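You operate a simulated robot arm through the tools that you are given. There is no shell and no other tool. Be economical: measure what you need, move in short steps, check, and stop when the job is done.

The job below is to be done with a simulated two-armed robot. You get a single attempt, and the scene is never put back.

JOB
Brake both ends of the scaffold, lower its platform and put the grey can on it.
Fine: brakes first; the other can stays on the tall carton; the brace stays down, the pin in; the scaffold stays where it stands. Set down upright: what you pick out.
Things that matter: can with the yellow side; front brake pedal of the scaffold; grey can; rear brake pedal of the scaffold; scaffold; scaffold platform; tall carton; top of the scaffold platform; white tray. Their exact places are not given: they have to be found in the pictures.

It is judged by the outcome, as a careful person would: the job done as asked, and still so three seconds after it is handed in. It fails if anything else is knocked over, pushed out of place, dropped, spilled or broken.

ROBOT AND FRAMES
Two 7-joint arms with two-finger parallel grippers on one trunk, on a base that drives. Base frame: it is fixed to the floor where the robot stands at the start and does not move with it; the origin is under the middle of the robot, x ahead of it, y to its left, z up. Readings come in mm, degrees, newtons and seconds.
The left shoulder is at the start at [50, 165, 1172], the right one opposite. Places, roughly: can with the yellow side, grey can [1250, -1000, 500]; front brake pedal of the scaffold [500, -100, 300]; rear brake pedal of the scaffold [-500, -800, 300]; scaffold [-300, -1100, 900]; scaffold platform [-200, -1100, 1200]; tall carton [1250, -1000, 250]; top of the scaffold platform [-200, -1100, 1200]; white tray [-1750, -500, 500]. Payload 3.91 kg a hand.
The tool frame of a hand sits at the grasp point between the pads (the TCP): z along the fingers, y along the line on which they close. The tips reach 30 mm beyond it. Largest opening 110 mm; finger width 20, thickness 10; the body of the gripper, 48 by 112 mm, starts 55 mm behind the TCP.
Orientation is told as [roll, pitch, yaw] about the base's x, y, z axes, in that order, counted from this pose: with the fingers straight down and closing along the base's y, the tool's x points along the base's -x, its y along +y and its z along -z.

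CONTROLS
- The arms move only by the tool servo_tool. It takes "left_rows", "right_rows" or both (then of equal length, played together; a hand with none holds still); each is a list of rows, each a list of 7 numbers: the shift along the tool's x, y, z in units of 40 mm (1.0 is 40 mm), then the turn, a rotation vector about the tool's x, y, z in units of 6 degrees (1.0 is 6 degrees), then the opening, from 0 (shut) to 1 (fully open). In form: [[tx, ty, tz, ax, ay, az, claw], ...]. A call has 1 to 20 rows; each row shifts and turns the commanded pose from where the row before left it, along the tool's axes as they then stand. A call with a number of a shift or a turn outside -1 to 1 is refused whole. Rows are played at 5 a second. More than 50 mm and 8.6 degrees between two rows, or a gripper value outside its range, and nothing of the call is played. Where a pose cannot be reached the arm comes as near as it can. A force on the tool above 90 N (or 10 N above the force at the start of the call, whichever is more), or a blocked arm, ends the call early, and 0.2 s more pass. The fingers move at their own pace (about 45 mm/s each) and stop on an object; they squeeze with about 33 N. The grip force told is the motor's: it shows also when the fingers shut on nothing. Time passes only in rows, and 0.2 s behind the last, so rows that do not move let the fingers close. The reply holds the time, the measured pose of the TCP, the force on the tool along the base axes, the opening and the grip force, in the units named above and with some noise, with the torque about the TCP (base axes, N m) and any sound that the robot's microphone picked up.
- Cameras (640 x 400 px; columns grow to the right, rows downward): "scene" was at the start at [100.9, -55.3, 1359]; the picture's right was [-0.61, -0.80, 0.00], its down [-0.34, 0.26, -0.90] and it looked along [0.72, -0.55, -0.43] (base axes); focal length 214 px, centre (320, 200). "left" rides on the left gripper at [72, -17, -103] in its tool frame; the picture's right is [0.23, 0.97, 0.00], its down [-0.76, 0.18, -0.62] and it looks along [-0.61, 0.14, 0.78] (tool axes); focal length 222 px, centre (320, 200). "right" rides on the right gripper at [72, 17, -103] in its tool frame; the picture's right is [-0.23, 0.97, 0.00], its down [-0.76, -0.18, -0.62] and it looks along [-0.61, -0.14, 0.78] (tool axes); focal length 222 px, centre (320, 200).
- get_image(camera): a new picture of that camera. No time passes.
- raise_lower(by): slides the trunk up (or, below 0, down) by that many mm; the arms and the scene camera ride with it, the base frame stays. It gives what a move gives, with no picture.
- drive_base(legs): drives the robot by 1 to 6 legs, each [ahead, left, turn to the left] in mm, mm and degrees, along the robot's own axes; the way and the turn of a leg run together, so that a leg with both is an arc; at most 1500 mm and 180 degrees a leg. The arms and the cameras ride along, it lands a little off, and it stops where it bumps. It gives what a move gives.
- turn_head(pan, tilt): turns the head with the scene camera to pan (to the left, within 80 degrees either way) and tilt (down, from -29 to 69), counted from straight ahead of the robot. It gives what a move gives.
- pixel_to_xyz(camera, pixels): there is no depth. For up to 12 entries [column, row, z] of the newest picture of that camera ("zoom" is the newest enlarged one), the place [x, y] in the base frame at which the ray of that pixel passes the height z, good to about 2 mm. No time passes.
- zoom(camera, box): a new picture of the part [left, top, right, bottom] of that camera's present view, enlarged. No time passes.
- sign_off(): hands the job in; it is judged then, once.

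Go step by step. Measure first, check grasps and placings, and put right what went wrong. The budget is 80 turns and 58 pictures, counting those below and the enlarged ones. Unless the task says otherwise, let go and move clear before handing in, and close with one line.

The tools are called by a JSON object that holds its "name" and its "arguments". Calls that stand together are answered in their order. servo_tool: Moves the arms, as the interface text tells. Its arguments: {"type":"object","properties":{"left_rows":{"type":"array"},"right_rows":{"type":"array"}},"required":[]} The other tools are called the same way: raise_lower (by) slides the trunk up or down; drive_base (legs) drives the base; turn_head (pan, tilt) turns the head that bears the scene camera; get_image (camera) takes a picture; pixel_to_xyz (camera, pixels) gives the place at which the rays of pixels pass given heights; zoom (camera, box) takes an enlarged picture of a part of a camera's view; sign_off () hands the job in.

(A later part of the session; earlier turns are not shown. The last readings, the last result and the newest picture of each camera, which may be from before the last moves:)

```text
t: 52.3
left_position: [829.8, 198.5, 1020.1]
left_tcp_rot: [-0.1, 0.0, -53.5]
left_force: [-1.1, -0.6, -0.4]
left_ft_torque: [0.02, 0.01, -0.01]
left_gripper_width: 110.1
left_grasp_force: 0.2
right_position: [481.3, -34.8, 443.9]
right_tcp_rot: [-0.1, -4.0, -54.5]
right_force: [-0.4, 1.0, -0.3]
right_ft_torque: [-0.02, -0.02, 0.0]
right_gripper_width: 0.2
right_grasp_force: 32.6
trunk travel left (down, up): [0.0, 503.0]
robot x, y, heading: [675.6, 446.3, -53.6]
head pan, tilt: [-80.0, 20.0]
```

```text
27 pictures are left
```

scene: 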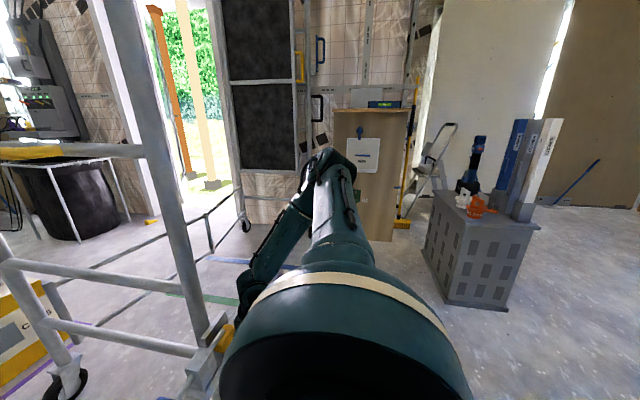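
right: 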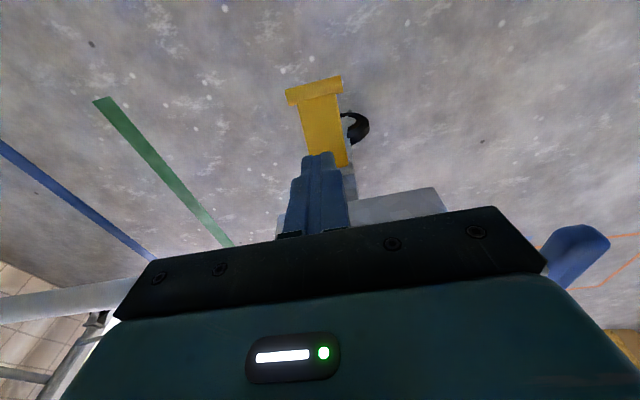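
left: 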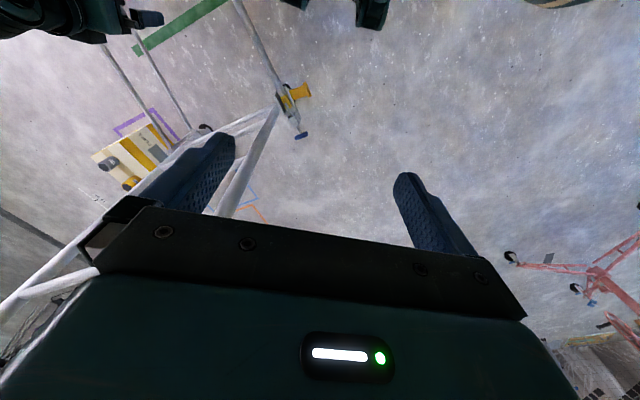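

My right elbow sits out about 600 mm, which would hit the plywood cabinet at the rear, and a grey bin stands around (-800,0..400). So I'll use the left arm for the rear pedal facing heading -168°, and first arrange the arms here in the open.

{"name": "servo_tool", "arguments": {"left_rows": [[0, 0.95, 0, 0, 0, 0, 0], [0, 0.95, 0, 0, 0, 0, 0], [0, 0.95, 0, 0, 0, 0, 0], [0, 0.95, 0, 0, 0, 0, 0], [0, 0.95, 0, 0, 0, 0, 0], [0, 0.95, 0, 0, 0, 0, 0], [0, 0.95, 0, 0, 0, 0, 0], [0, 0.95, 0, 0, 0, 0, 0], [0, 0.95, 0, 0, 0, 0, 0], [0, 0.95, 0, 0, 0, 0, 0], [0, 0.95, 0, 0, 0, 0, 0], [0, 0.95, 0.5, 0, 0, 0, 0], [0, 0, 0.9, 0, 0, 0, 0], [0, 0, 0.9, 0, 0, 0, 0], [0, 0, 0.9, 0, 0, 0, 0], [0, 0, 0.9, 0, 0, 0, 0], [0, 0, 0.9, 0, 0, 0, 0], [0, 0, 0.9, 0, 0, 0, 0], [0, 0, 0.9, 0, 0, 0, 0], [0, 0, 0.9, 0, 0, 0, 0]], "right_rows": [[0, 0, -0.9, 0, 0, 0, 0], [0, 0, -0.9, 0, 0, 0, 0], [0, 0, -0.9, 0, 0, 0, 0], [0, 0, -0.9, 0, 0, 0, 0], [0, 0, -0.9, 0, 0, 0, 0], [0, 0.9, 0, 0, 0, 0, 0], [0, 0.9, 0, 0, 0, 0, 0], [0, 0.9, 0, 0, 0, 0, 0], [0, 0.9, 0, 0, 0, 0, 0], [0, 0, 0, 0, 0, 0, 0], [0, 0, 0, 0, 0, 0, 0], [0, 0, 0, 0, 0, 0, 0], [0, 0, 0, 0, 0, 0, 0], [0, 0, 0, 0, 0, 0, 0], [0, 0, 0, 0, 0, 0, 0], [0, 0, 0, 0, 0, 0, 0], [0, 0, 0, 0, 0, 0, 0], [0, 0, 0, 0, 0, 0, 0], [0, 0, 0, 0, 0, 0, 0], [0, 0, 0, 0, 0, 0, 0]]}}

{"name": "drive_base", "arguments": {"legs": [[-250, 0, 0]]}}

```text
t: 56.5
left_position: [1154.8, 371.7, 644.1]
left_tcp_rot: [0.0, -0.1, -53.5]
left_force: [1.0, -0.1, -1.1]
left_ft_torque: [0.01, 0.01, 0.0]
left_gripper_width: 0.1
left_grasp_force: 32.7
left hand out of reach, approached as far as the arm can: row 5, 6, 7, 8, 9, 10, 11, 12
right_position: [596.2, 39.5, 623.9]
right_tcp_rot: [-0.1, -3.9, -54.4]
right_force: [0.2, -0.3, -0.7]
right_ft_torque: [-0.01, -0.02, 0.02]
right_gripper_width: 0.0
right_grasp_force: 33.4
right hand out of reach, approached as far as the arm can: row 8, 9
trunk travel left (down, up): [0.0, 503.0]
robot x, y, heading: [675.9, 443.7, -53.8]
head pan, tilt: [-80.0, 20.0]
```

```text
t: 58.4
left_position: [1004.6, 573.9, 643.7]
left_tcp_rot: [-0.1, 0.0, -53.5]
left_force: [0.7, 0.1, -0.2]
left_ft_torque: [0.02, 0.03, -0.01]
left_gripper_width: 0.0
left_grasp_force: 32.6
right_position: [447.4, 243.9, 623.8]
right_tcp_rot: [0.0, -3.8, -54.5]
right_force: [-0.2, -0.9, 0.8]
right_ft_torque: [0.01, -0.01, -0.01]
right_gripper_width: 0.0
right_grasp_force: 33.1
trunk travel left (down, up): [0.0, 503.0]
robot x, y, heading: [521.8, 644.4, -53.4]
head pan, tilt: [-80.0, 20.0]
```

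Arms are set (left hand 345 ahead / 346 left at z 644). Now turn to -168° and go 600 mm ahead, well clear of the scaffold, and look.

{"name": "drive_base", "arguments": {"legs": [[0, 0, -114.6], [600, 0, 0]]}}

{"name": "turn_head", "arguments": {"pan": 20, "tilt": 30}}

{"name": "get_image", "arguments": {"camera": "scene"}}

```text
t: 66.6
left_position: [-333.0, 127.8, 644.6]
left_tcp_rot: [-0.1, 0.0, -169.1]
left_force: [0.2, 0.2, -0.6]
left_ft_torque: [0.03, -0.01, -0.03]
left_gripper_width: 0.0
left_grasp_force: 32.5
right_position: [-389.5, 773.9, 623.7]
right_tcp_rot: [0.0, -3.8, -170.2]
right_force: [-0.3, -0.3, 0.4]
right_ft_torque: [0.01, -0.02, 0.0]
right_gripper_width: 0.0
right_grasp_force: 33.4
trunk travel left (down, up): [0.0, 503.0]
robot x, y, heading: [-61.8, 531.6, -169.1]
head pan, tilt: [-80.0, 20.0]
```

```text
t: 68.3
left_position: [-334.3, 128.8, 644.7]
left_tcp_rot: [-0.1, 0.0, -169.1]
left_force: [0.8, -0.1, -0.3]
left_ft_torque: [0.02, 0.0, -0.02]
left_gripper_width: 0.0
left_grasp_force: 33.1
right_position: [-390.5, 774.8, 624.0]
right_tcp_rot: [0.0, -3.8, -170.0]
right_force: [-0.2, 0.6, -1.0]
right_ft_torque: [0.0, 0.01, -0.02]
right_gripper_width: 0.0
right_grasp_force: 32.9
trunk travel left (down, up): [0.0, 503.0]
robot x, y, heading: [-60.5, 533.3, -169.1]
head pan, tilt: [20.0, 30.0]
```

```text
26 pictures are left
```

scene: 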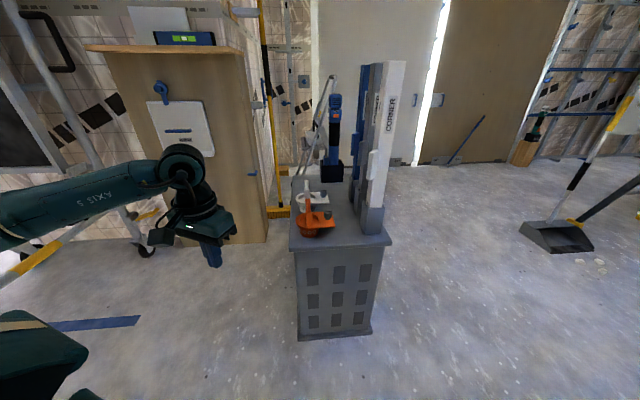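

The bin stands at (298–372, 335), the cabinet base at (265,243), the rear wheel at (147,253). I'll locate them on the floor.

{"name": "pixel_to_xyz", "arguments": {"camera": "scene", "pixels": [[298, 341, 0], [372, 334, 0], [266, 243, 0], [172, 244, 0], [147, 258, 0], [290, 250, 400], [148, 215, 300], [148, 215, 340]]}}

{"name": "zoom", "arguments": {"camera": "scene", "box": [60, 180, 190, 270]}}

```text
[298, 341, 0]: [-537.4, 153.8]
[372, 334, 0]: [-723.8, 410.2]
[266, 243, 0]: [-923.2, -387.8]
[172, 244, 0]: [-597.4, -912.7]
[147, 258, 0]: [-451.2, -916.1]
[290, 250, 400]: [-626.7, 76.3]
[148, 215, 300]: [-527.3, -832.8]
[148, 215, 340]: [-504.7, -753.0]
```

```text
4.44 times, centred on (125, 225) of scene
```

zoom: 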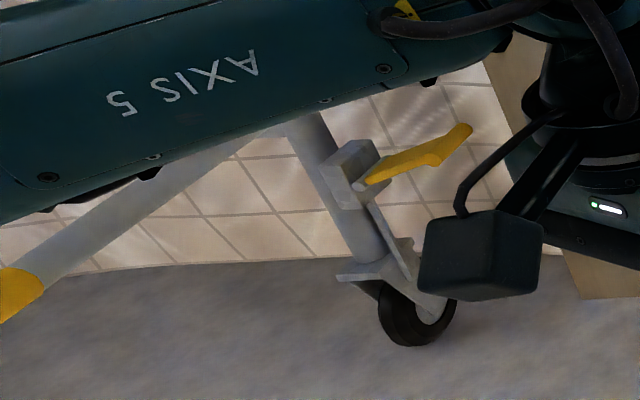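

The bin's near corner is at (-537,154), closer than thought, so I'll tuck the right hand inboard and raise the trunk for the crossing. First, the ray to the rear pedal's lip at scene (158,210).

{"name": "pixel_to_xyz", "arguments": {"camera": "scene", "pixels": [[158, 210, 280], [158, 210, 300], [158, 210, 315], [158, 210, 330], [135, 221, 315], [135, 221, 340]]}}

{"name": "raise_lower", "arguments": {"by": 350}}

{"name": "servo_tool", "arguments": {"right_rows": [[0, 0, -0.8, 0, 0, 0, 0], [0, 0, -0.8, 0, 0, 0, 0], [0, 0.9, -0.4, 0, 0, 0, 0], [0, 0.9, 0, 0, 0, 0, 0], [0, 0.9, 0, 0, 0, 0, 0], [0, 0.9, 0, 0, 0, 0, 0]]}}

```text
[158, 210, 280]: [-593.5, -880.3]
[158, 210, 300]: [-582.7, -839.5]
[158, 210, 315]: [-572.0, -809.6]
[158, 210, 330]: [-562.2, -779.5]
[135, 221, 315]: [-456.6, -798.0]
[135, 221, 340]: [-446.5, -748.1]
```

```text
t: 71.8
left_position: [-334.3, 128.6, 993.2]
left_tcp_rot: [-0.1, -0.1, -169.1]
left_force: [0.6, -0.5, -1.0]
left_ft_torque: [-0.01, 0.03, -0.02]
left_gripper_width: 0.3
left_grasp_force: 33.3
right_position: [-390.5, 774.6, 974.0]
right_tcp_rot: [0.1, -3.8, -170.1]
right_force: [-0.4, 0.7, -0.1]
right_ft_torque: [0.02, 0.05, 0.0]
right_gripper_width: 0.0
right_grasp_force: 33.3
trunk travel left (down, up): [-350.0, 153.0]
robot x, y, heading: [-63.9, 532.9, -169.1]
head pan, tilt: [20.0, 30.0]
```

```text
t: 73.2
left_position: [-332.7, 127.1, 992.8]
left_tcp_rot: [-0.1, 0.0, -169.1]
left_force: [-0.2, -0.1, 0.1]
left_ft_torque: [-0.02, -0.02, 0.0]
left_gripper_width: 0.0
left_grasp_force: 33.0
right_position: [-358.3, 630.9, 1056.0]
right_tcp_rot: [0.1, -3.8, -170.2]
right_force: [0.2, -0.4, 0.3]
right_ft_torque: [-0.01, 0.0, -0.03]
right_gripper_width: 0.0
right_grasp_force: 32.4
trunk travel left (down, up): [-350.0, 153.0]
robot x, y, heading: [-62.1, 528.9, -169.2]
head pan, tilt: [20.0, 30.0]
```

The rear lip is near (-562,-787,322). I'll bring the left hand back 68 mm and out 100 mm to its pressing offset so that it stays clear of the cabinet.

{"name": "servo_tool", "arguments": {"left_rows": [[0.85, 0, 0, 0, 0, 0, 0], [0.85, 0, 0, 0, 0, 0, 0], [0, 0.85, 0, 0, 0, 0, 0], [0, 0.85, 0, 0, 0, 0, 0], [0, 0.75, 0, 0, 0, 0, 0]]}}

{"name": "drive_base", "arguments": {"legs": [[250, 500, 0]]}}

{"name": "turn_head", "arguments": {"pan": 45, "tilt": 40}}

{"name": "get_image", "arguments": {"camera": "scene"}}

```text
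t: 74.3
left_position: [-247.4, 45.1, 994.2]
left_tcp_rot: [-0.2, 0.0, -169.3]
left_force: [0.5, -0.5, 0.6]
left_ft_torque: [0.01, 0.02, 0.01]
left_gripper_width: 0.2
left_grasp_force: 33.0
right_position: [-358.7, 631.8, 1055.8]
right_tcp_rot: [0.0, -3.8, -170.1]
right_force: [-0.6, 0.2, 0.3]
right_ft_torque: [0.01, 0.0, -0.01]
right_gripper_width: 0.1
right_grasp_force: 33.0
trunk travel left (down, up): [-350.0, 153.0]
robot x, y, heading: [-63.4, 531.4, -169.1]
head pan, tilt: [20.0, 30.0]
```

```text
t: 79.2
left_position: [-407.2, -491.0, 993.9]
left_tcp_rot: [-0.1, -0.1, -169.6]
left_force: [-0.1, 0.1, 0.0]
left_ft_torque: [0.01, -0.02, 0.01]
left_gripper_width: 0.1
left_grasp_force: 32.6
right_position: [-511.3, 96.3, 1054.8]
right_tcp_rot: [-0.1, -3.8, -170.6]
right_force: [0.7, 0.4, -1.0]
right_ft_torque: [0.01, 0.01, 0.01]
right_gripper_width: 0.0
right_grasp_force: 33.1
trunk travel left (down, up): [-350.0, 153.0]
robot x, y, heading: [-214.6, -9.6, -169.7]
head pan, tilt: [20.0, 30.0]
```

```text
t: 80.1
left_position: [-408.7, -491.1, 995.3]
left_tcp_rot: [-0.2, 0.0, -169.6]
left_force: [-0.6, 0.0, 0.5]
left_ft_torque: [-0.03, 0.0, 0.0]
left_gripper_width: 0.1
left_grasp_force: 33.0
right_position: [-510.4, 95.7, 1055.2]
right_tcp_rot: [0.0, -3.8, -170.7]
right_force: [-0.1, -0.6, 0.8]
right_ft_torque: [-0.02, 0.04, -0.03]
right_gripper_width: 0.0
right_grasp_force: 33.2
trunk travel left (down, up): [-350.0, 153.0]
robot x, y, heading: [-215.8, -6.3, -169.8]
head pan, tilt: [45.0, 40.0]
```

```text
24 pictures are left
```

scene: 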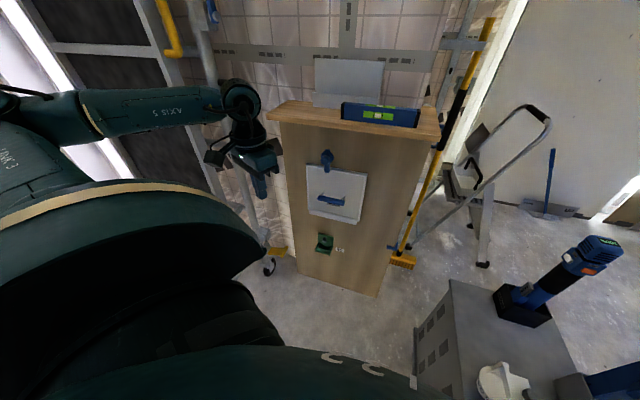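

Clear view: rear pedal at (278,252). I'll enlarge it and take rays to refine the lip.

{"name": "zoom", "arguments": {"camera": "scene", "box": [230, 220, 330, 290]}}

{"name": "pixel_to_xyz", "arguments": {"camera": "zoom", "pixels": [[370, 215, 280], [370, 215, 300], [370, 215, 330]]}}

{"name": "pixel_to_xyz", "arguments": {"camera": "scene", "pixels": [[297, 271, 0], [376, 296, 0], [286, 254, 300], [286, 254, 330]]}}

```text
5.71 times, centred on (280, 255) of scene
```

zoom: 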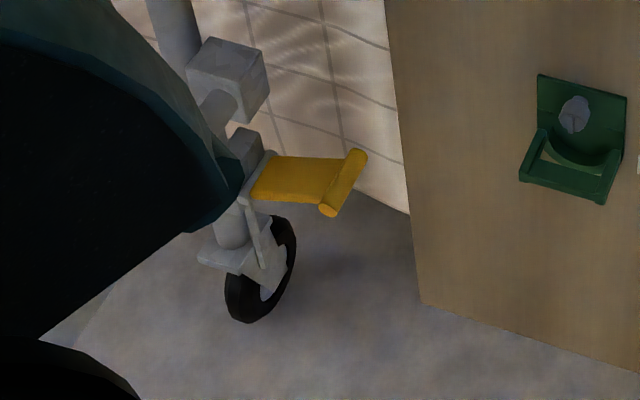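

```text
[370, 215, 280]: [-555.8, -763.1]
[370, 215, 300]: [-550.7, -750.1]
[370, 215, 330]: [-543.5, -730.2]
```

```text
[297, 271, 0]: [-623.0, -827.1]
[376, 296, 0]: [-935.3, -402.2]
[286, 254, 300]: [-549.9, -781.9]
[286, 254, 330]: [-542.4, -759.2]
```

I need the lip's centre, zoom (344,184).

{"name": "pixel_to_xyz", "arguments": {"camera": "zoom", "pixels": [[344, 184, 300], [344, 184, 315], [344, 184, 330], [258, 176, 320]]}}

{"name": "drive_base", "arguments": {"legs": [[190, 240, 0]]}}

{"name": "raise_lower", "arguments": {"by": -350}}

{"name": "get_image", "arguments": {"camera": "left"}}

```text
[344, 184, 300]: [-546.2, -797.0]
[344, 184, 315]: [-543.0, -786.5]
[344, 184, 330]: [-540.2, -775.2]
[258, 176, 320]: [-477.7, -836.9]
```

```text
t: 82.6
left_position: [-524.9, -728.1, 993.7]
left_tcp_rot: [-0.7, 1.0, -170.6]
left_force: [11.6, 10.5, 8.5]
left_ft_torque: [-0.86, 1.12, -0.1]
left_gripper_width: 0.1
left_grasp_force: 32.8
right_position: [-637.0, -148.4, 1056.7]
right_tcp_rot: [0.1, -4.0, -170.1]
right_force: [-0.6, 0.4, -0.6]
right_ft_torque: [0.01, -0.02, 0.04]
right_gripper_width: 0.0
right_grasp_force: 33.1
trunk travel left (down, up): [-350.0, 153.0]
robot x, y, heading: [-344.7, -252.0, -169.2]
head pan, tilt: [45.0, 40.0]
stopped in leg 1: the robot was blocked; the commanded pose is now the measured one
```

```text
t: 86.0
left_position: [-526.1, -730.6, 642.5]
left_tcp_rot: [-0.7, 1.1, -170.4]
left_force: [1.2, -0.2, 0.7]
left_ft_torque: [-0.01, -0.04, 0.02]
left_gripper_width: 0.0
left_grasp_force: 33.0
right_position: [-638.0, -150.9, 705.4]
right_tcp_rot: [0.1, -3.8, -170.1]
right_force: [-0.9, 0.0, 0.4]
right_ft_torque: [0.02, 0.01, -0.03]
right_gripper_width: 0.0
right_grasp_force: 33.4
trunk travel left (down, up): [0.0, 503.0]
robot x, y, heading: [-345.5, -253.4, -169.4]
head pan, tilt: [45.0, 40.0]
```

```text
22 pictures are left
```

left: 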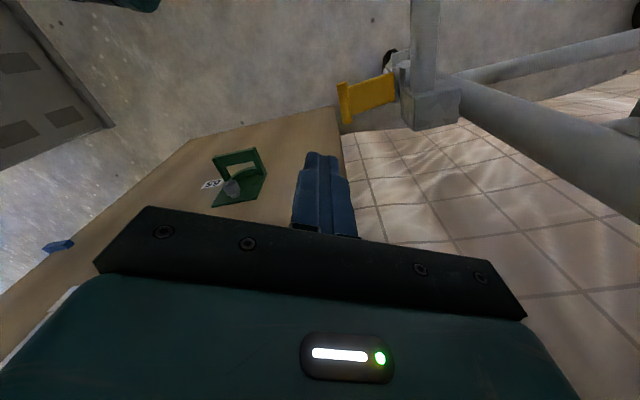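

The drive stopped 30 mm early on a light touch of the left hand (likely the cabinet's top edge); force is gone now. The lip shows at left-camera (345,103); I'll check its ray and check nothing got displaced.

{"name": "pixel_to_xyz", "arguments": {"camera": "left", "pixels": [[345, 103, 280], [345, 103, 315], [345, 103, 350], [398, 90, 330]]}}

{"name": "turn_head", "arguments": {"pan": 40, "tilt": 10}}

{"name": "get_image", "arguments": {"camera": "scene"}}

```text
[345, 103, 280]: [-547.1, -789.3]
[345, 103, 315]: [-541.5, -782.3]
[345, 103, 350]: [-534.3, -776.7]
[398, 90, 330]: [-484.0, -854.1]
```

```text
t: 87.0
left_position: [-526.6, -730.6, 643.7]
left_tcp_rot: [-0.9, 1.1, -170.5]
left_force: [0.4, -0.2, 0.2]
left_ft_torque: [-0.02, 0.01, 0.01]
left_gripper_width: 0.0
left_grasp_force: 33.0
right_position: [-639.0, -151.1, 705.3]
right_tcp_rot: [0.0, -3.7, -170.1]
right_force: [-0.2, 0.5, 0.3]
right_ft_torque: [-0.01, -0.02, 0.01]
right_gripper_width: 0.0
right_grasp_force: 33.1
trunk travel left (down, up): [0.0, 503.0]
robot x, y, heading: [-342.1, -251.1, -169.1]
head pan, tilt: [40.0, 10.0]
```

```text
21 pictures are left
```

scene: 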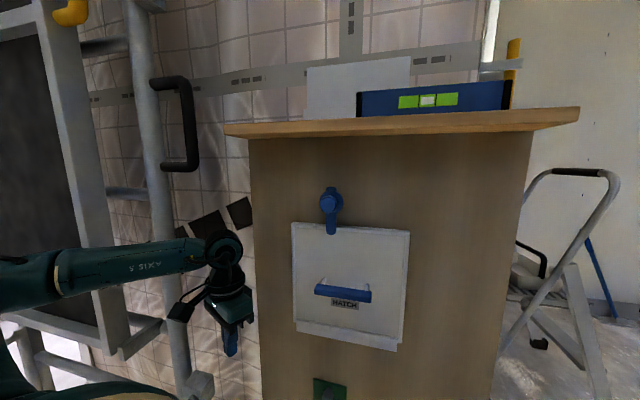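

The left-camera ray confirms the lip at (-541,-782,315), and cabinet and scaffold look undisturbed. I'll line the left hand up above it, yawing 30° to keep the gripper body clear of the post clamp.

{"name": "servo_tool", "arguments": {"left_rows": [[-0.29, 0.6, 0.9, 0, 0, 0, 0], [-0.29, 0.6, 0.9, 0, 0, 0, 0], [0, 0, 0.4, 0, 0, 1, 0], [0, 0, 0.4, 0, 0, 1, 0], [0, 0, 0.4, 0, 0, 1, 0], [0, 0, 0.4, 0, 0, 1, 0], [0, 0, 0.4, 0, 0, 1, 0], [0, 0, 0, 0, 0, 0, 0]]}}

{"name": "get_image", "arguments": {"camera": "left"}}

```text
t: 88.8
left_position: [-573.2, -729.9, 510.5]
left_tcp_rot: [-0.2, 0.9, 172.1]
left_force: [0.1, 0.0, -0.3]
left_ft_torque: [0.03, -0.03, 0.01]
left_gripper_width: 0.1
left_grasp_force: 32.4
left hand out of reach, approached as far as the arm can: row 3, 4, 5, 6, 7
right_position: [-637.6, -151.4, 705.2]
right_tcp_rot: [0.0, -3.8, -170.2]
right_force: [0.5, -0.6, -0.1]
right_ft_torque: [0.0, 0.0, 0.01]
right_gripper_width: 0.3
right_grasp_force: 33.5
trunk travel left (down, up): [0.0, 503.0]
robot x, y, heading: [-342.2, -252.8, -169.2]
head pan, tilt: [40.0, 10.0]
```

```text
20 pictures are left
```

left: 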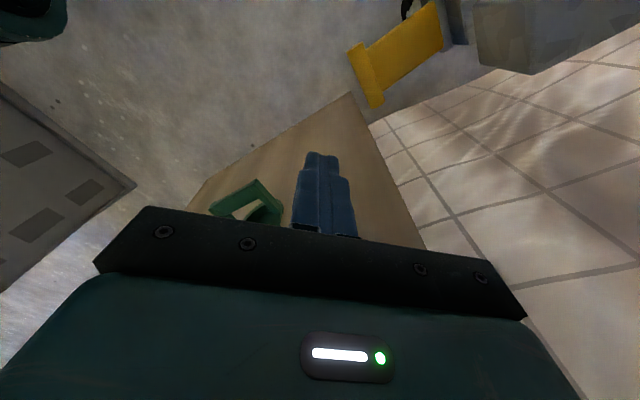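

The yawed pose is out of reach and the hand drifted, so I'll go back to unyawed. Let me measure the clamp box (left picture around (480,60)) to judge clearance.

{"name": "pixel_to_xyz", "arguments": {"camera": "left", "pixels": [[478, 62, 380], [478, 62, 420], [532, 74, 380], [532, 74, 420], [475, 5, 380], [475, 5, 420], [368, 78, 315], [378, 105, 315], [352, 48, 315], [445, 40, 330]]}}

```text
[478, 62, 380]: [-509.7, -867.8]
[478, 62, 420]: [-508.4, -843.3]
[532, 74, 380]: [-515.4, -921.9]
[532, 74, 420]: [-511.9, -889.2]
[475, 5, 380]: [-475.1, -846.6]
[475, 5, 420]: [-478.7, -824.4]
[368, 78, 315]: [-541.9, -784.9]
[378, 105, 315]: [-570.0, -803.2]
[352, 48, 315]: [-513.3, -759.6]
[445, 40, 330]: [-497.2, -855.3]
```

The clamp face lies 68 mm beyond the lip, so an unyawed hand leaning slightly away will clear it. I'll move the base to the proven offset (20 ahead, 44 left), undo the yaw and lean 12°.

{"name": "drive_base", "arguments": {"legs": [[20, 46, 0]]}}

{"name": "servo_tool", "arguments": {"left_rows": [[0, 0, -0.3, 0, 0, -1, 0], [0, 0, 0, 0, 0, -1, 0], [0, 0, 0, 0, 0, -0.9, 0], [0, 0, 0, -1, 0, 0, 0], [0, 0, 0, -0.7, 0, 0, 0], [0, 0, 0, 0, 0, 0, 0]]}}

```text
t: 89.8
left_position: [-583.0, -778.4, 510.2]
left_tcp_rot: [-0.3, 0.9, 172.2]
left_force: [0.4, 0.4, 0.0]
left_ft_torque: [-0.01, -0.01, 0.03]
left_gripper_width: 0.0
left_grasp_force: 33.2
right_position: [-648.7, -199.4, 704.2]
right_tcp_rot: [0.0, -3.8, -170.2]
right_force: [1.1, -0.2, -0.3]
right_ft_torque: [0.01, -0.01, 0.04]
right_gripper_width: 0.2
right_grasp_force: 32.5
trunk travel left (down, up): [0.0, 503.0]
robot x, y, heading: [-351.8, -302.5, -169.4]
head pan, tilt: [40.0, 10.0]
```

```text
t: 91.2
left_position: [-585.6, -778.5, 523.1]
left_tcp_rot: [10.2, 0.9, -170.2]
left_force: [-0.1, 0.1, -0.5]
left_ft_torque: [-0.03, -0.01, 0.01]
left_gripper_width: 0.0
left_grasp_force: 33.3
right_position: [-649.9, -199.1, 705.0]
right_tcp_rot: [0.0, -3.7, -170.2]
right_force: [-0.2, 0.4, 0.0]
right_ft_torque: [0.01, 0.02, -0.03]
right_gripper_width: 0.0
right_grasp_force: 33.0
trunk travel left (down, up): [0.0, 503.0]
robot x, y, heading: [-349.7, -303.1, -169.3]
head pan, tilt: [40.0, 10.0]
```

Ready: move back 39 mm onto the lip line, then descend vertically to just above the lip.

{"name": "servo_tool", "arguments": {"left_rows": [[0.95, 0.05, 0, 0, 0, 0, 0], [0, -0.145, 0.81, 0, 0, 0, 0], [0, -0.145, 0.81, 0, 0, 0, 0], [0, -0.145, 0.81, 0, 0, 0, 0], [0, -0.145, 0.8, 0, 0, 0, 0], [0, 0, 0, 0, 0, 0, 0]]}}

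{"name": "get_image", "arguments": {"camera": "left"}}

```text
t: 92.7
left_position: [-542.9, -771.1, 391.8]
left_tcp_rot: [10.1, 1.0, -170.4]
left_force: [0.1, 0.2, 0.3]
left_ft_torque: [-0.03, -0.01, 0.02]
left_gripper_width: 0.3
left_grasp_force: 32.8
right_position: [-648.6, -198.9, 706.6]
right_tcp_rot: [0.0, -3.8, -170.1]
right_force: [0.1, -0.1, 1.0]
right_ft_torque: [0.02, 0.0, 0.01]
right_gripper_width: 0.0
right_grasp_force: 33.4
trunk travel left (down, up): [0.0, 503.0]
robot x, y, heading: [-355.2, -301.2, -169.2]
head pan, tilt: [40.0, 10.0]
```

```text
19 pictures are left
```

left: 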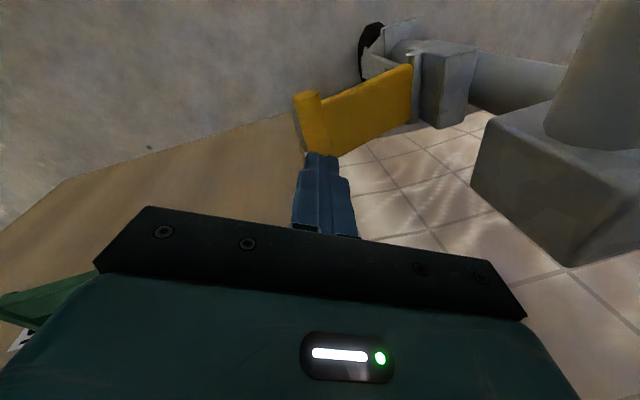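

The tip is above the lip (about 7 mm outward). I'll shift 6 mm inward and press down until it stops.

{"name": "servo_tool", "arguments": {"left_rows": [[0, 0.15, 0, 0, 0, 0, 0], [0, -0.07, 0.4, 0, 0, 0, 0], [0, -0.07, 0.4, 0, 0, 0, 0], [0, -0.053, 0.3, 0, 0, 0, 0], [0, -0.053, 0.3, 0, 0, 0, 0], [0, -0.053, 0.3, 0, 0, 0, 0], [0, -0.053, 0.3, 0, 0, 0, 0], [0, -0.053, 0.3, 0, 0, 0, 0], [0, -0.053, 0.3, 0, 0, 0, 0], [0, 0, 0, 0, 0, 0, 0]]}}

{"name": "get_image", "arguments": {"camera": "left"}}

```text
t: 94.8
left_position: [-540.7, -780.7, 290.7]
left_tcp_rot: [10.3, 0.7, -170.4]
left_force: [14.3, 9.5, 55.8]
left_ft_torque: [0.59, -0.92, 0.01]
left_gripper_width: 0.0
left_grasp_force: 32.9
right_position: [-649.0, -197.4, 707.5]
right_tcp_rot: [0.2, -3.9, -170.2]
right_force: [0.5, 0.3, 0.1]
right_ft_torque: [-0.01, -0.01, -0.01]
right_gripper_width: 0.0
right_grasp_force: 32.6
trunk travel left (down, up): [0.0, 503.0]
robot x, y, heading: [-354.2, -299.7, -169.3]
head pan, tilt: [40.0, 10.0]
```

```text
18 pictures are left
```

left: 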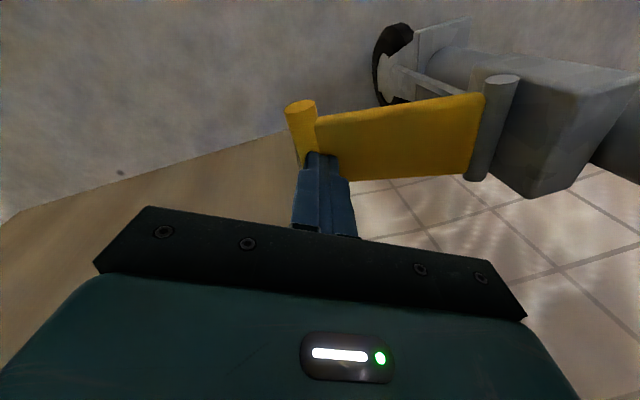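

56 N with tips at z≈261, the same depth as the front's stop. One more small push to be sure, then lift off.

{"name": "servo_tool", "arguments": {"left_rows": [[0, -0.03, 0.2, 0, 0, 0, 0], [0, -0.03, 0.2, 0, 0, 0, 0]]}}

{"name": "servo_tool", "arguments": {"left_rows": [[0, 0.15, -0.8, 0, 0, 0, 0], [0, 0.15, -0.8, 0, 0, 0, 0], [0, 0.15, -0.8, 0, 0, 0, 0], [0, 0, -0.8, 0, 0, 0, 0], [0, 0, -0.8, 0, 0, 0, 0], [0, 0, 0, 0, 0, 0, 0]]}}

{"name": "get_image", "arguments": {"camera": "left"}}

```text
t: 95.2
left_position: [-541.8, -780.2, 290.5]
left_tcp_rot: [10.5, 1.0, -170.3]
left_force: [16.2, 11.4, 62.3]
left_ft_torque: [0.69, -1.02, 0.05]
left_gripper_width: 0.0
left_grasp_force: 33.1
right_position: [-648.2, -197.0, 705.4]
right_tcp_rot: [0.2, -4.0, -170.1]
right_force: [-0.3, 0.4, -0.4]
right_ft_torque: [0.01, 0.01, 0.01]
right_gripper_width: 0.2
right_grasp_force: 33.2
trunk travel left (down, up): [0.0, 503.0]
robot x, y, heading: [-351.6, -296.7, -169.1]
head pan, tilt: [40.0, 10.0]
stopped in row 1 (left hand): the force on the tool passed its limit at 101 N (the readings are from after the stop); the commanded pose is now the measured one
```

```text
t: 96.6
left_position: [-546.6, -768.6, 445.9]
left_tcp_rot: [10.2, 1.1, -170.4]
left_force: [0.5, 0.3, 0.0]
left_ft_torque: [-0.01, 0.0, 0.0]
left_gripper_width: 0.2
left_grasp_force: 32.6
right_position: [-649.5, -199.3, 705.3]
right_tcp_rot: [0.0, -3.8, -170.2]
right_force: [0.7, -0.4, 0.4]
right_ft_torque: [-0.02, 0.0, 0.0]
right_gripper_width: 0.1
right_grasp_force: 32.6
trunk travel left (down, up): [0.0, 503.0]
robot x, y, heading: [-353.7, -299.5, -169.2]
head pan, tilt: [40.0, 10.0]
```

```text
17 pictures are left
```

left: 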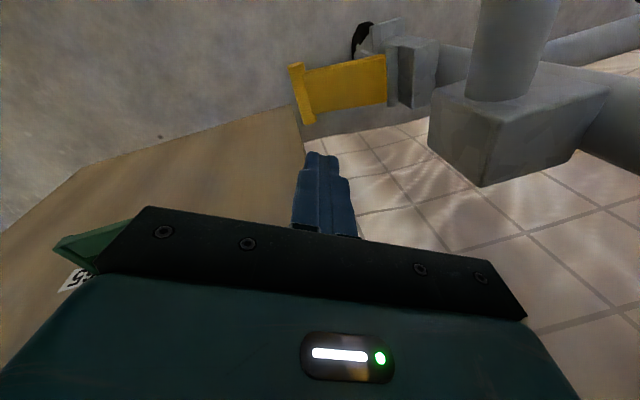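

The pedal stays down, so both brakes are on. Next is the platform: it stands upright with its yellow handle at roughly z 1300. I'll back away diagonally, raise the trunk, turn to face the scaffold and measure the handle.

{"name": "pixel_to_xyz", "arguments": {"camera": "left", "pixels": [[304, 97, 250], [304, 97, 315]]}}

{"name": "drive_base", "arguments": {"legs": [[-250, -250, 0]]}}

{"name": "raise_lower", "arguments": {"by": 392}}

{"name": "drive_base", "arguments": {"legs": [[0, 0, 115]]}}

{"name": "turn_head", "arguments": {"pan": -40, "tilt": 5}}

{"name": "get_image", "arguments": {"camera": "scene"}}

```text
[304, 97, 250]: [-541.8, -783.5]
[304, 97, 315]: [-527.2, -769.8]
```

```text
t: 99.4
left_position: [-343.4, -478.3, 447.2]
left_tcp_rot: [10.2, 1.1, -170.6]
left_force: [-0.3, -0.1, -0.6]
left_ft_torque: [0.0, 0.01, 0.03]
left_gripper_width: 0.0
left_grasp_force: 32.9
right_position: [-445.3, 91.6, 705.8]
right_tcp_rot: [0.1, -3.6, -170.5]
right_force: [-0.5, 0.3, 0.7]
right_ft_torque: [0.02, 0.02, 0.0]
right_gripper_width: 0.0
right_grasp_force: 32.8
trunk travel left (down, up): [0.0, 503.0]
robot x, y, heading: [-148.8, -11.9, -169.8]
head pan, tilt: [40.0, 10.0]
```

```text
t: 103.1
left_position: [-343.7, -478.1, 838.3]
left_tcp_rot: [10.1, 1.1, -170.8]
left_force: [-0.3, -0.4, -0.2]
left_ft_torque: [0.0, 0.0, -0.05]
left_gripper_width: 0.3
left_grasp_force: 33.1
right_position: [-444.5, 91.3, 1097.4]
right_tcp_rot: [0.0, -3.7, -170.5]
right_force: [0.2, 0.4, 0.8]
right_ft_torque: [-0.04, 0.02, 0.01]
right_gripper_width: 0.1
right_grasp_force: 32.9
trunk travel left (down, up): [-392.0, 111.0]
robot x, y, heading: [-148.9, -12.0, -169.5]
head pan, tilt: [40.0, 10.0]
```

```text
t: 108.3
left_position: [355.5, 6.1, 837.6]
left_tcp_rot: [10.3, 1.0, -56.2]
left_force: [-0.3, -0.1, -0.5]
left_ft_torque: [0.03, -0.03, -0.01]
left_gripper_width: 0.0
left_grasp_force: 33.2
right_position: [-120.7, -322.6, 1097.7]
right_tcp_rot: [0.0, -3.8, -55.7]
right_force: [0.3, 0.4, -0.5]
right_ft_torque: [0.01, -0.01, -0.01]
right_gripper_width: 0.1
right_grasp_force: 33.3
trunk travel left (down, up): [-392.0, 111.0]
robot x, y, heading: [-148.3, -8.7, -54.8]
head pan, tilt: [40.0, 10.0]
```

```text
t: 109.9
left_position: [355.1, 6.6, 838.1]
left_tcp_rot: [10.1, 1.0, -56.2]
left_force: [0.2, -0.1, 0.7]
left_ft_torque: [0.0, 0.03, -0.01]
left_gripper_width: 0.1
left_grasp_force: 33.3
right_position: [-119.9, -322.3, 1098.1]
right_tcp_rot: [-0.1, -3.8, -55.8]
right_force: [-0.2, 0.0, -0.5]
right_ft_torque: [0.02, 0.01, 0.0]
right_gripper_width: 0.0
right_grasp_force: 32.9
trunk travel left (down, up): [-392.0, 111.0]
robot x, y, heading: [-148.3, -12.0, -54.9]
head pan, tilt: [-40.0, 5.0]
```

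```text
16 pictures are left
```

scene: 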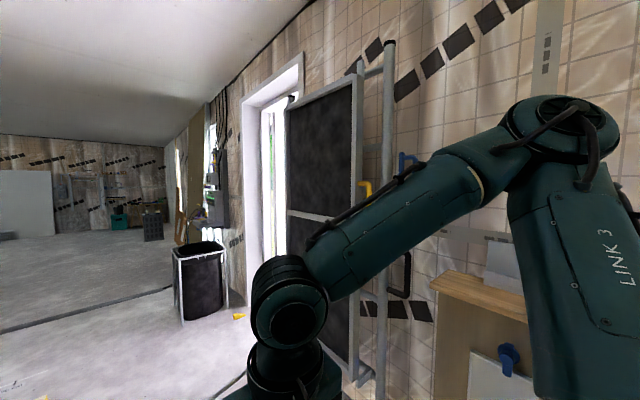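

The rear lip matches z 250, confirming that brake. The handle's top shows at (365,185) but my arm hides the rest; I'll swing the right hand to point forward (fingers along the scaffold's inward direction), then look again.

{"name": "servo_tool", "arguments": {"right_rows": [[-0.437, -0.25, -0.22, 0, -1, 0, 0.6], [-0.457, -0.25, -0.173, 0, -1, 0, 0.6], [-0.473, -0.25, -0.124, 0, -1, 0, 0.6], [-0.483, -0.25, -0.074, 0, -1, 0, 0.6], [-0.488, -0.25, -0.024, 0, -1, 0, 0.6], [-0.488, -0.25, 0.028, 0, -1, 0, 0.6], [-0.482, -0.25, 0.079, 0, -1, 0, 0.6], [-0.472, -0.25, 0.128, 0, -1, 0, 0.6], [-0.456, -0.25, 0.177, 0, -1, 0, 0.6], [-0.435, -0.25, 0.224, 0, -1, 0, 0.6], [-0.409, -0.25, 0.268, 0, -1, 0, 0.6], [-0.379, -0.25, 0.309, 0, -1, 0, 0.6], [-0.344, -0.25, 0.347, 0, -1, 0, 0.6], [-0.306, -0.25, 0.381, 0, -1, 0, 0.6], [0, 0, 0, 0, -0.3, 0, 0.6]]}}

{"name": "get_image", "arguments": {"camera": "scene"}}

```text
t: 113.1
left_position: [353.8, 5.1, 839.1]
left_tcp_rot: [10.2, 1.0, -56.1]
left_force: [0.1, 0.5, 0.6]
left_ft_torque: [0.02, 0.02, 0.0]
left_gripper_width: 0.2
left_grasp_force: 33.1
right_position: [-103.7, -597.4, 1237.3]
right_tcp_rot: [-9.2, -89.7, -46.7]
right_force: [0.4, 0.5, 0.7]
right_ft_torque: [0.0, 0.04, -0.02]
right_gripper_width: 66.2
right_grasp_force: 0.2
trunk travel left (down, up): [-392.0, 111.0]
robot x, y, heading: [-150.4, -13.5, -55.1]
head pan, tilt: [-40.0, 5.0]
```

```text
15 pictures are left
```

scene: 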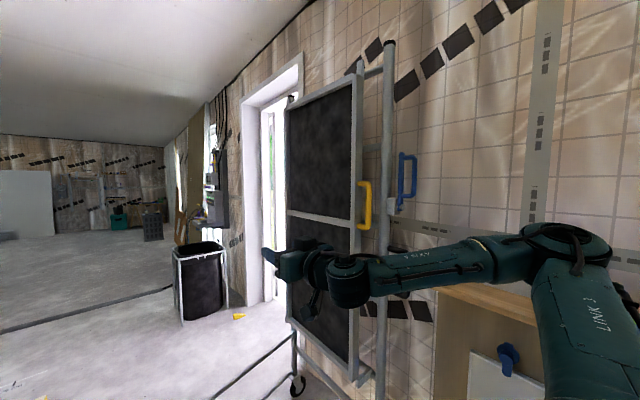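

The hand now points forward and the yellow handle is in full view at (365,182–228) on the platform's near edge. I'll enlarge it and take rays.

{"name": "zoom", "arguments": {"camera": "scene", "box": [320, 150, 440, 260]}}

{"name": "pixel_to_xyz", "arguments": {"camera": "scene", "pixels": [[370, 228, 1200], [370, 228, 1250], [370, 228, 1150], [355, 372, 600], [355, 372, 650], [356, 372, 700], [388, 330, 700], [388, 330, 800], [361, 68, 1700], [361, 68, 1800]]}}

```text
3.64 times, centred on (380, 205) of scene
```

zoom: 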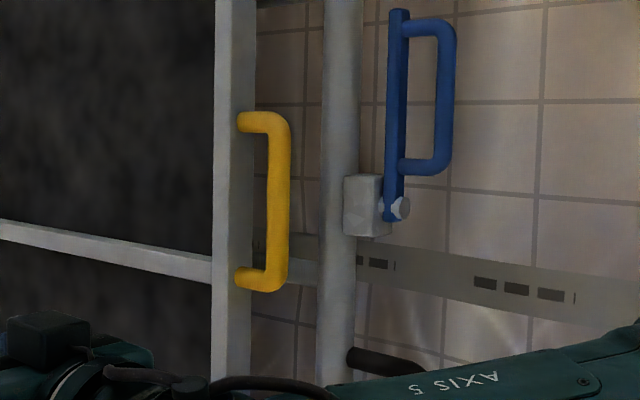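

```text
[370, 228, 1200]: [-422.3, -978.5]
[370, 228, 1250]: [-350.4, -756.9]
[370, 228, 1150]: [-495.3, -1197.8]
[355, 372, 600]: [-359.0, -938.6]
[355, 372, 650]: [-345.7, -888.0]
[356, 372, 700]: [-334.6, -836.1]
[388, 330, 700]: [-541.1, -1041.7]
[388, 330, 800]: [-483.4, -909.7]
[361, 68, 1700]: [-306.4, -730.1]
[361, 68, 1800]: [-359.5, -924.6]
```

The handle bar stands at about (-378,-833), z 1233–1367, some 670 mm above the hinge (z≈630). I'll raise the trunk, turn 2° square to the scaffold, and shift so the open hand sits just short of the bar.

{"name": "raise_lower", "arguments": {"by": 108}}

{"name": "servo_tool", "arguments": {"right_rows": [[0.55, 0, 0, 0, 0, 0, 0.8], [0.55, 0, 0, 0, 0, 0, 0.8], [0, 0, 0, 0, 0, 0, 0.8]]}}

{"name": "drive_base", "arguments": {"legs": [[0, 0, 2], [-61, -379, 0]]}}

{"name": "get_image", "arguments": {"camera": "right"}}

{"name": "get_image", "arguments": {"camera": "scene"}}

```text
t: 114.5
left_position: [354.9, 5.0, 945.4]
left_tcp_rot: [10.2, 1.0, -56.0]
left_force: [0.3, -1.2, -0.7]
left_ft_torque: [0.0, -0.04, 0.0]
left_gripper_width: 0.0
left_grasp_force: 33.1
right_position: [-104.7, -598.1, 1344.5]
right_tcp_rot: [-6.0, -89.6, -49.9]
right_force: [0.2, -1.0, -0.2]
right_ft_torque: [-0.04, -0.03, -0.02]
right_gripper_width: 65.9
right_grasp_force: 0.0
trunk travel left (down, up): [-500.0, 3.0]
robot x, y, heading: [-153.0, -12.2, -54.7]
head pan, tilt: [-40.0, 5.0]
```

```text
t: 115.3
left_position: [355.8, 5.2, 946.6]
left_tcp_rot: [10.2, 1.1, -56.1]
left_force: [0.4, 0.3, -0.5]
left_ft_torque: [0.01, -0.01, -0.03]
left_gripper_width: 0.0
left_grasp_force: 32.8
right_position: [-103.6, -597.1, 1300.1]
right_tcp_rot: [-4.9, -89.6, -50.8]
right_force: [0.0, -0.2, 0.2]
right_ft_torque: [0.01, 0.01, 0.0]
right_gripper_width: 87.8
right_grasp_force: 0.1
trunk travel left (down, up): [-500.0, 3.0]
robot x, y, heading: [-148.5, -9.2, -54.9]
head pan, tilt: [-40.0, 5.0]
```

```text
t: 119.5
left_position: [17.0, -153.6, 946.3]
left_tcp_rot: [10.2, 1.1, -53.7]
left_force: [0.3, -0.1, 0.3]
left_ft_torque: [0.04, -0.03, -0.01]
left_gripper_width: 0.0
left_grasp_force: 33.3
right_position: [-416.7, -774.8, 1301.1]
right_tcp_rot: [-6.6, -89.6, -46.9]
right_force: [0.7, 0.3, -0.1]
right_ft_torque: [0.0, 0.0, 0.01]
right_gripper_width: 88.3
right_grasp_force: 0.2
trunk travel left (down, up): [-500.0, 3.0]
robot x, y, heading: [-483.8, -195.8, -52.4]
head pan, tilt: [-40.0, 5.0]
```

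```text
13 pictures are left
```

right: 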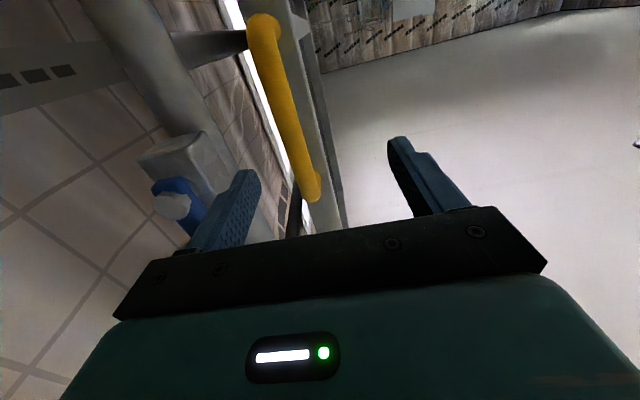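

```text
12 pictures are left
```

scene: 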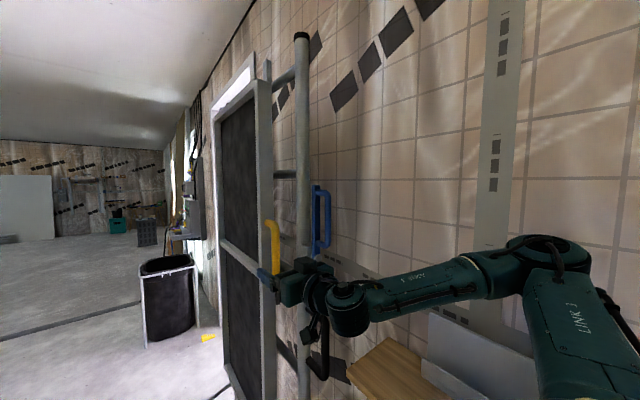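

The bar shows between the open fingers in the right picture, around (290,110). I'll get its place at mid height.

{"name": "pixel_to_xyz", "arguments": {"camera": "right", "pixels": [[262, 22, 1233], [262, 22, 1240], [316, 192, 1367], [290, 110, 1290], [290, 110, 1300], [290, 110, 1310]]}}

{"name": "pixel_to_xyz", "arguments": {"camera": "scene", "pixels": [[270, 224, 1320], [270, 224, 1330], [270, 224, 1340], [275, 270, 1233], [275, 270, 1250]]}}

```text
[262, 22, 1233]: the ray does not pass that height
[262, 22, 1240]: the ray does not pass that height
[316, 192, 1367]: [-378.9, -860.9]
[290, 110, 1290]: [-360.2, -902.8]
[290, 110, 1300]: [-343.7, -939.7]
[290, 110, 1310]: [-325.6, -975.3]
```

```text
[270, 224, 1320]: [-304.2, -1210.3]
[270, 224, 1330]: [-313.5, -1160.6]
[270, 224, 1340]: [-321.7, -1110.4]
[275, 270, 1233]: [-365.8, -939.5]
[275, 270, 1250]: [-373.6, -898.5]
```

Crossing the rays, the bar is 77 mm ahead and 14 mm right of the grasp axis. I'll move right, go in, and close on it to feel it.

{"name": "servo_tool", "arguments": {"right_rows": [[0, -0.37, 0, 0, 0, 0, 0.8], [0, 0, 0.65, 0, 0, 0, 0.8], [0, 0, 0.65, 0, 0, 0, 0.8], [0, 0, 0.6, 0, 0, 0, 0.8], [0, 0, 0, 0, 0, 0, 0.8]]}}

{"name": "servo_tool", "arguments": {"right_rows": [[0, 0, 0, 0, 0, 0, 0.5], [0, 0, 0, 0, 0, 0, 0.3], [0, 0, 0, 0, 0, 0, 0.1], [0, 0, 0, 0, 0, 0, 0.1], [0, 0, 0, 0, 0, 0, 0.1]]}}

{"name": "get_image", "arguments": {"camera": "right"}}

```text
t: 120.7
left_position: [16.9, -153.0, 946.9]
left_tcp_rot: [10.2, 1.0, -53.7]
left_force: [-0.1, 0.3, 0.0]
left_ft_torque: [0.0, 0.0, -0.02]
left_gripper_width: 0.0
left_grasp_force: 33.5
right_position: [-383.2, -844.8, 1300.4]
right_tcp_rot: [-6.1, -89.6, -47.4]
right_force: [-0.7, 0.0, -0.8]
right_ft_torque: [-0.02, -0.03, 0.0]
right_gripper_width: 88.0
right_grasp_force: 0.0
trunk travel left (down, up): [-500.0, 3.0]
robot x, y, heading: [-488.5, -195.1, -52.5]
head pan, tilt: [-40.0, 5.0]
```

```text
t: 121.9
left_position: [16.7, -155.0, 947.1]
left_tcp_rot: [10.5, 1.0, -53.8]
left_force: [0.0, -0.3, 0.8]
left_ft_torque: [0.02, -0.01, -0.01]
left_gripper_width: 0.1
left_grasp_force: 32.7
right_position: [-386.7, -848.1, 1301.1]
right_tcp_rot: [14.9, -89.8, -68.9]
right_force: [-12.2, -11.1, 4.6]
right_ft_torque: [-0.16, 0.73, -0.63]
right_gripper_width: 21.8
right_grasp_force: 38.9
trunk travel left (down, up): [-500.0, 3.0]
robot x, y, heading: [-486.3, -192.5, -52.5]
head pan, tilt: [-40.0, 5.0]
```

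```text
11 pictures are left
```

right: 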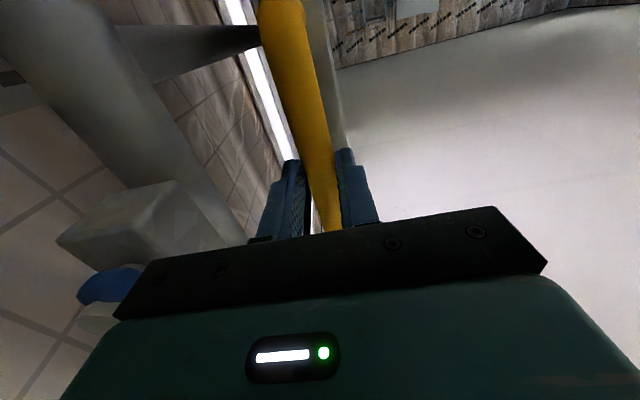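

The fingers hold the bar (21.8 mm). I'll ease to a loose cage (31 mm) and test the pull with three small steps along the arc.

{"name": "servo_tool", "arguments": {"right_rows": [[0, 0, 0, 0, 0, 0, 0.28], [0.01, 0.5, 0, 0, 0, -0.25, 0.28], [0.01, 0.5, 0, 0, 0, -0.25, 0.28], [0.01, 0.5, 0, 0, 0, -0.25, 0.28], [0.01, 0.5, 0, 0, 0, -0.25, 0.28], [0, 0, 0, 0, 0, 0, 0.28]]}}

```text
t: 123.3
left_position: [17.0, -152.5, 947.0]
left_tcp_rot: [10.2, 1.0, -53.8]
left_force: [0.3, -0.2, 0.1]
left_ft_torque: [0.04, -0.01, 0.0]
left_gripper_width: 0.0
left_grasp_force: 32.7
right_position: [-317.1, -794.6, 1296.2]
right_tcp_rot: [-85.9, -83.8, 32.7]
right_force: [0.4, 0.3, -0.3]
right_ft_torque: [0.01, 0.02, 0.05]
right_gripper_width: 31.0
right_grasp_force: 0.0
trunk travel left (down, up): [-500.0, 3.0]
robot x, y, heading: [-485.7, -188.4, -52.8]
head pan, tilt: [-40.0, 5.0]
```

The hand moved 83 mm with no force; I'll check that the bar is still in the fingers.

{"name": "get_image", "arguments": {"camera": "scene"}}

```text
10 pictures are left
```

scene: 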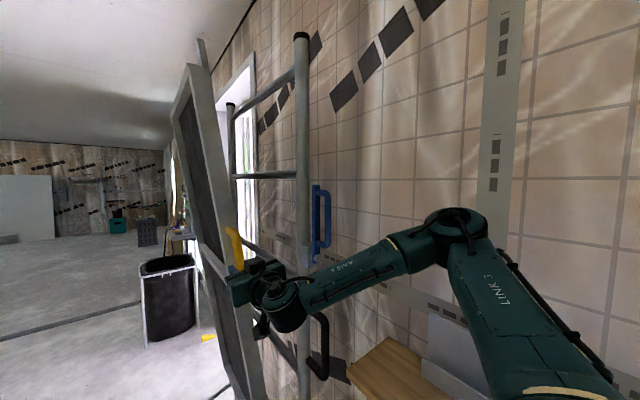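

The platform tips along with the hand and moves freely. I'll continue: the base carries the hand left in 100 mm steps, the trunk follows the arc, and the hand turns to match.

{"name": "drive_base", "arguments": {"legs": [[0, 100, 0]]}}

{"name": "raise_lower", "arguments": {"by": -20}}

{"name": "servo_tool", "arguments": {"right_rows": [[0, 0, 0, 0, 0, -0.7, 0.28], [0, 0, 0, 0, 0, -0.7, 0.28]]}}

{"name": "drive_base", "arguments": {"legs": [[0, 100, 0]]}}

{"name": "raise_lower", "arguments": {"by": -36}}

{"name": "servo_tool", "arguments": {"right_rows": [[0, 0, 0, 0, 0, -0.75, 0.28], [0, 0, 0, 0, 0, -0.75, 0.28]]}}

{"name": "get_image", "arguments": {"camera": "scene"}}

```text
t: 124.8
left_position: [97.3, -92.6, 945.9]
left_tcp_rot: [10.1, 1.1, -53.7]
left_force: [0.5, -0.6, 0.1]
left_ft_torque: [-0.03, 0.02, 0.01]
left_gripper_width: 0.1
left_grasp_force: 33.0
right_position: [-238.1, -734.0, 1295.6]
right_tcp_rot: [-86.8, -83.9, 33.6]
right_force: [-0.1, -0.2, 0.2]
right_ft_torque: [0.01, -0.01, -0.02]
right_gripper_width: 31.1
right_grasp_force: 0.0
trunk travel left (down, up): [-500.0, 3.0]
robot x, y, heading: [-408.1, -129.5, -52.4]
head pan, tilt: [-40.0, 5.0]
```

```text
t: 125.5
left_position: [96.1, -92.0, 925.5]
left_tcp_rot: [10.3, 1.0, -53.7]
left_force: [-0.6, 0.9, 0.3]
left_ft_torque: [-0.01, 0.03, 0.01]
left_gripper_width: 0.1
left_grasp_force: 33.1
right_position: [-240.0, -735.8, 1277.2]
right_tcp_rot: [-87.1, -84.0, 33.8]
right_force: [-3.0, -2.4, 2.5]
right_ft_torque: [-0.12, -0.03, -0.11]
right_gripper_width: 32.4
right_grasp_force: 1.8
trunk travel left (down, up): [-480.0, 23.0]
robot x, y, heading: [-407.4, -131.4, -52.5]
head pan, tilt: [-40.0, 5.0]
```

```text
t: 126.1
left_position: [95.2, -93.2, 925.4]
left_tcp_rot: [10.2, 1.0, -53.7]
left_force: [-0.5, 0.2, -0.6]
left_ft_torque: [-0.03, 0.02, 0.04]
left_gripper_width: 0.1
left_grasp_force: 33.7
right_position: [-239.2, -735.7, 1275.3]
right_tcp_rot: [-88.2, -75.5, 35.1]
right_force: [-1.7, -1.0, -0.3]
right_ft_torque: [0.02, -0.02, -0.06]
right_gripper_width: 31.6
right_grasp_force: 1.0
trunk travel left (down, up): [-480.0, 23.0]
robot x, y, heading: [-407.5, -136.5, -52.7]
head pan, tilt: [-40.0, 5.0]
```

```text
t: 127.7
left_position: [174.4, -31.3, 925.7]
left_tcp_rot: [10.2, 1.0, -53.7]
left_force: [0.2, -0.2, -0.3]
left_ft_torque: [-0.01, -0.01, 0.0]
left_gripper_width: 0.0
left_grasp_force: 32.7
right_position: [-159.3, -673.3, 1277.3]
right_tcp_rot: [-88.8, -75.5, 35.8]
right_force: [0.2, -0.2, 0.6]
right_ft_torque: [0.01, -0.02, -0.02]
right_gripper_width: 31.0
right_grasp_force: 0.0
trunk travel left (down, up): [-480.0, 23.0]
robot x, y, heading: [-328.8, -70.3, -52.4]
head pan, tilt: [-40.0, 5.0]
```

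```text
t: 128.4
left_position: [175.0, -31.0, 890.8]
left_tcp_rot: [10.3, 1.0, -53.8]
left_force: [-0.1, 0.2, -0.1]
left_ft_torque: [-0.03, 0.0, 0.0]
left_gripper_width: 0.1
left_grasp_force: 33.3
right_position: [-159.6, -673.6, 1237.5]
right_tcp_rot: [-87.9, -75.4, 34.9]
right_force: [-2.6, 1.1, -0.8]
right_ft_torque: [0.01, 0.03, -0.09]
right_gripper_width: 31.5
right_grasp_force: 0.4
trunk travel left (down, up): [-444.0, 59.0]
robot x, y, heading: [-326.1, -71.7, -52.4]
head pan, tilt: [-40.0, 5.0]
```

```text
t: 129.1
left_position: [175.4, -31.2, 889.5]
left_tcp_rot: [10.2, 1.0, -53.7]
left_force: [0.3, 0.6, 0.6]
left_ft_torque: [0.01, 0.01, 0.04]
left_gripper_width: 0.1
left_grasp_force: 32.8
right_position: [-158.4, -673.4, 1239.7]
right_tcp_rot: [-89.2, -66.5, 36.3]
right_force: [0.2, -0.8, -0.8]
right_ft_torque: [0.04, 0.01, -0.03]
right_gripper_width: 31.0
right_grasp_force: 0.0
trunk travel left (down, up): [-444.0, 59.0]
robot x, y, heading: [-329.3, -71.9, -52.6]
head pan, tilt: [-40.0, 5.0]
```

```text
9 pictures are left
```

scene: 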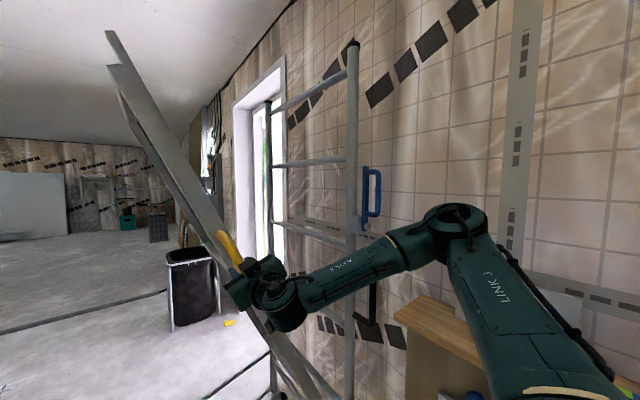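

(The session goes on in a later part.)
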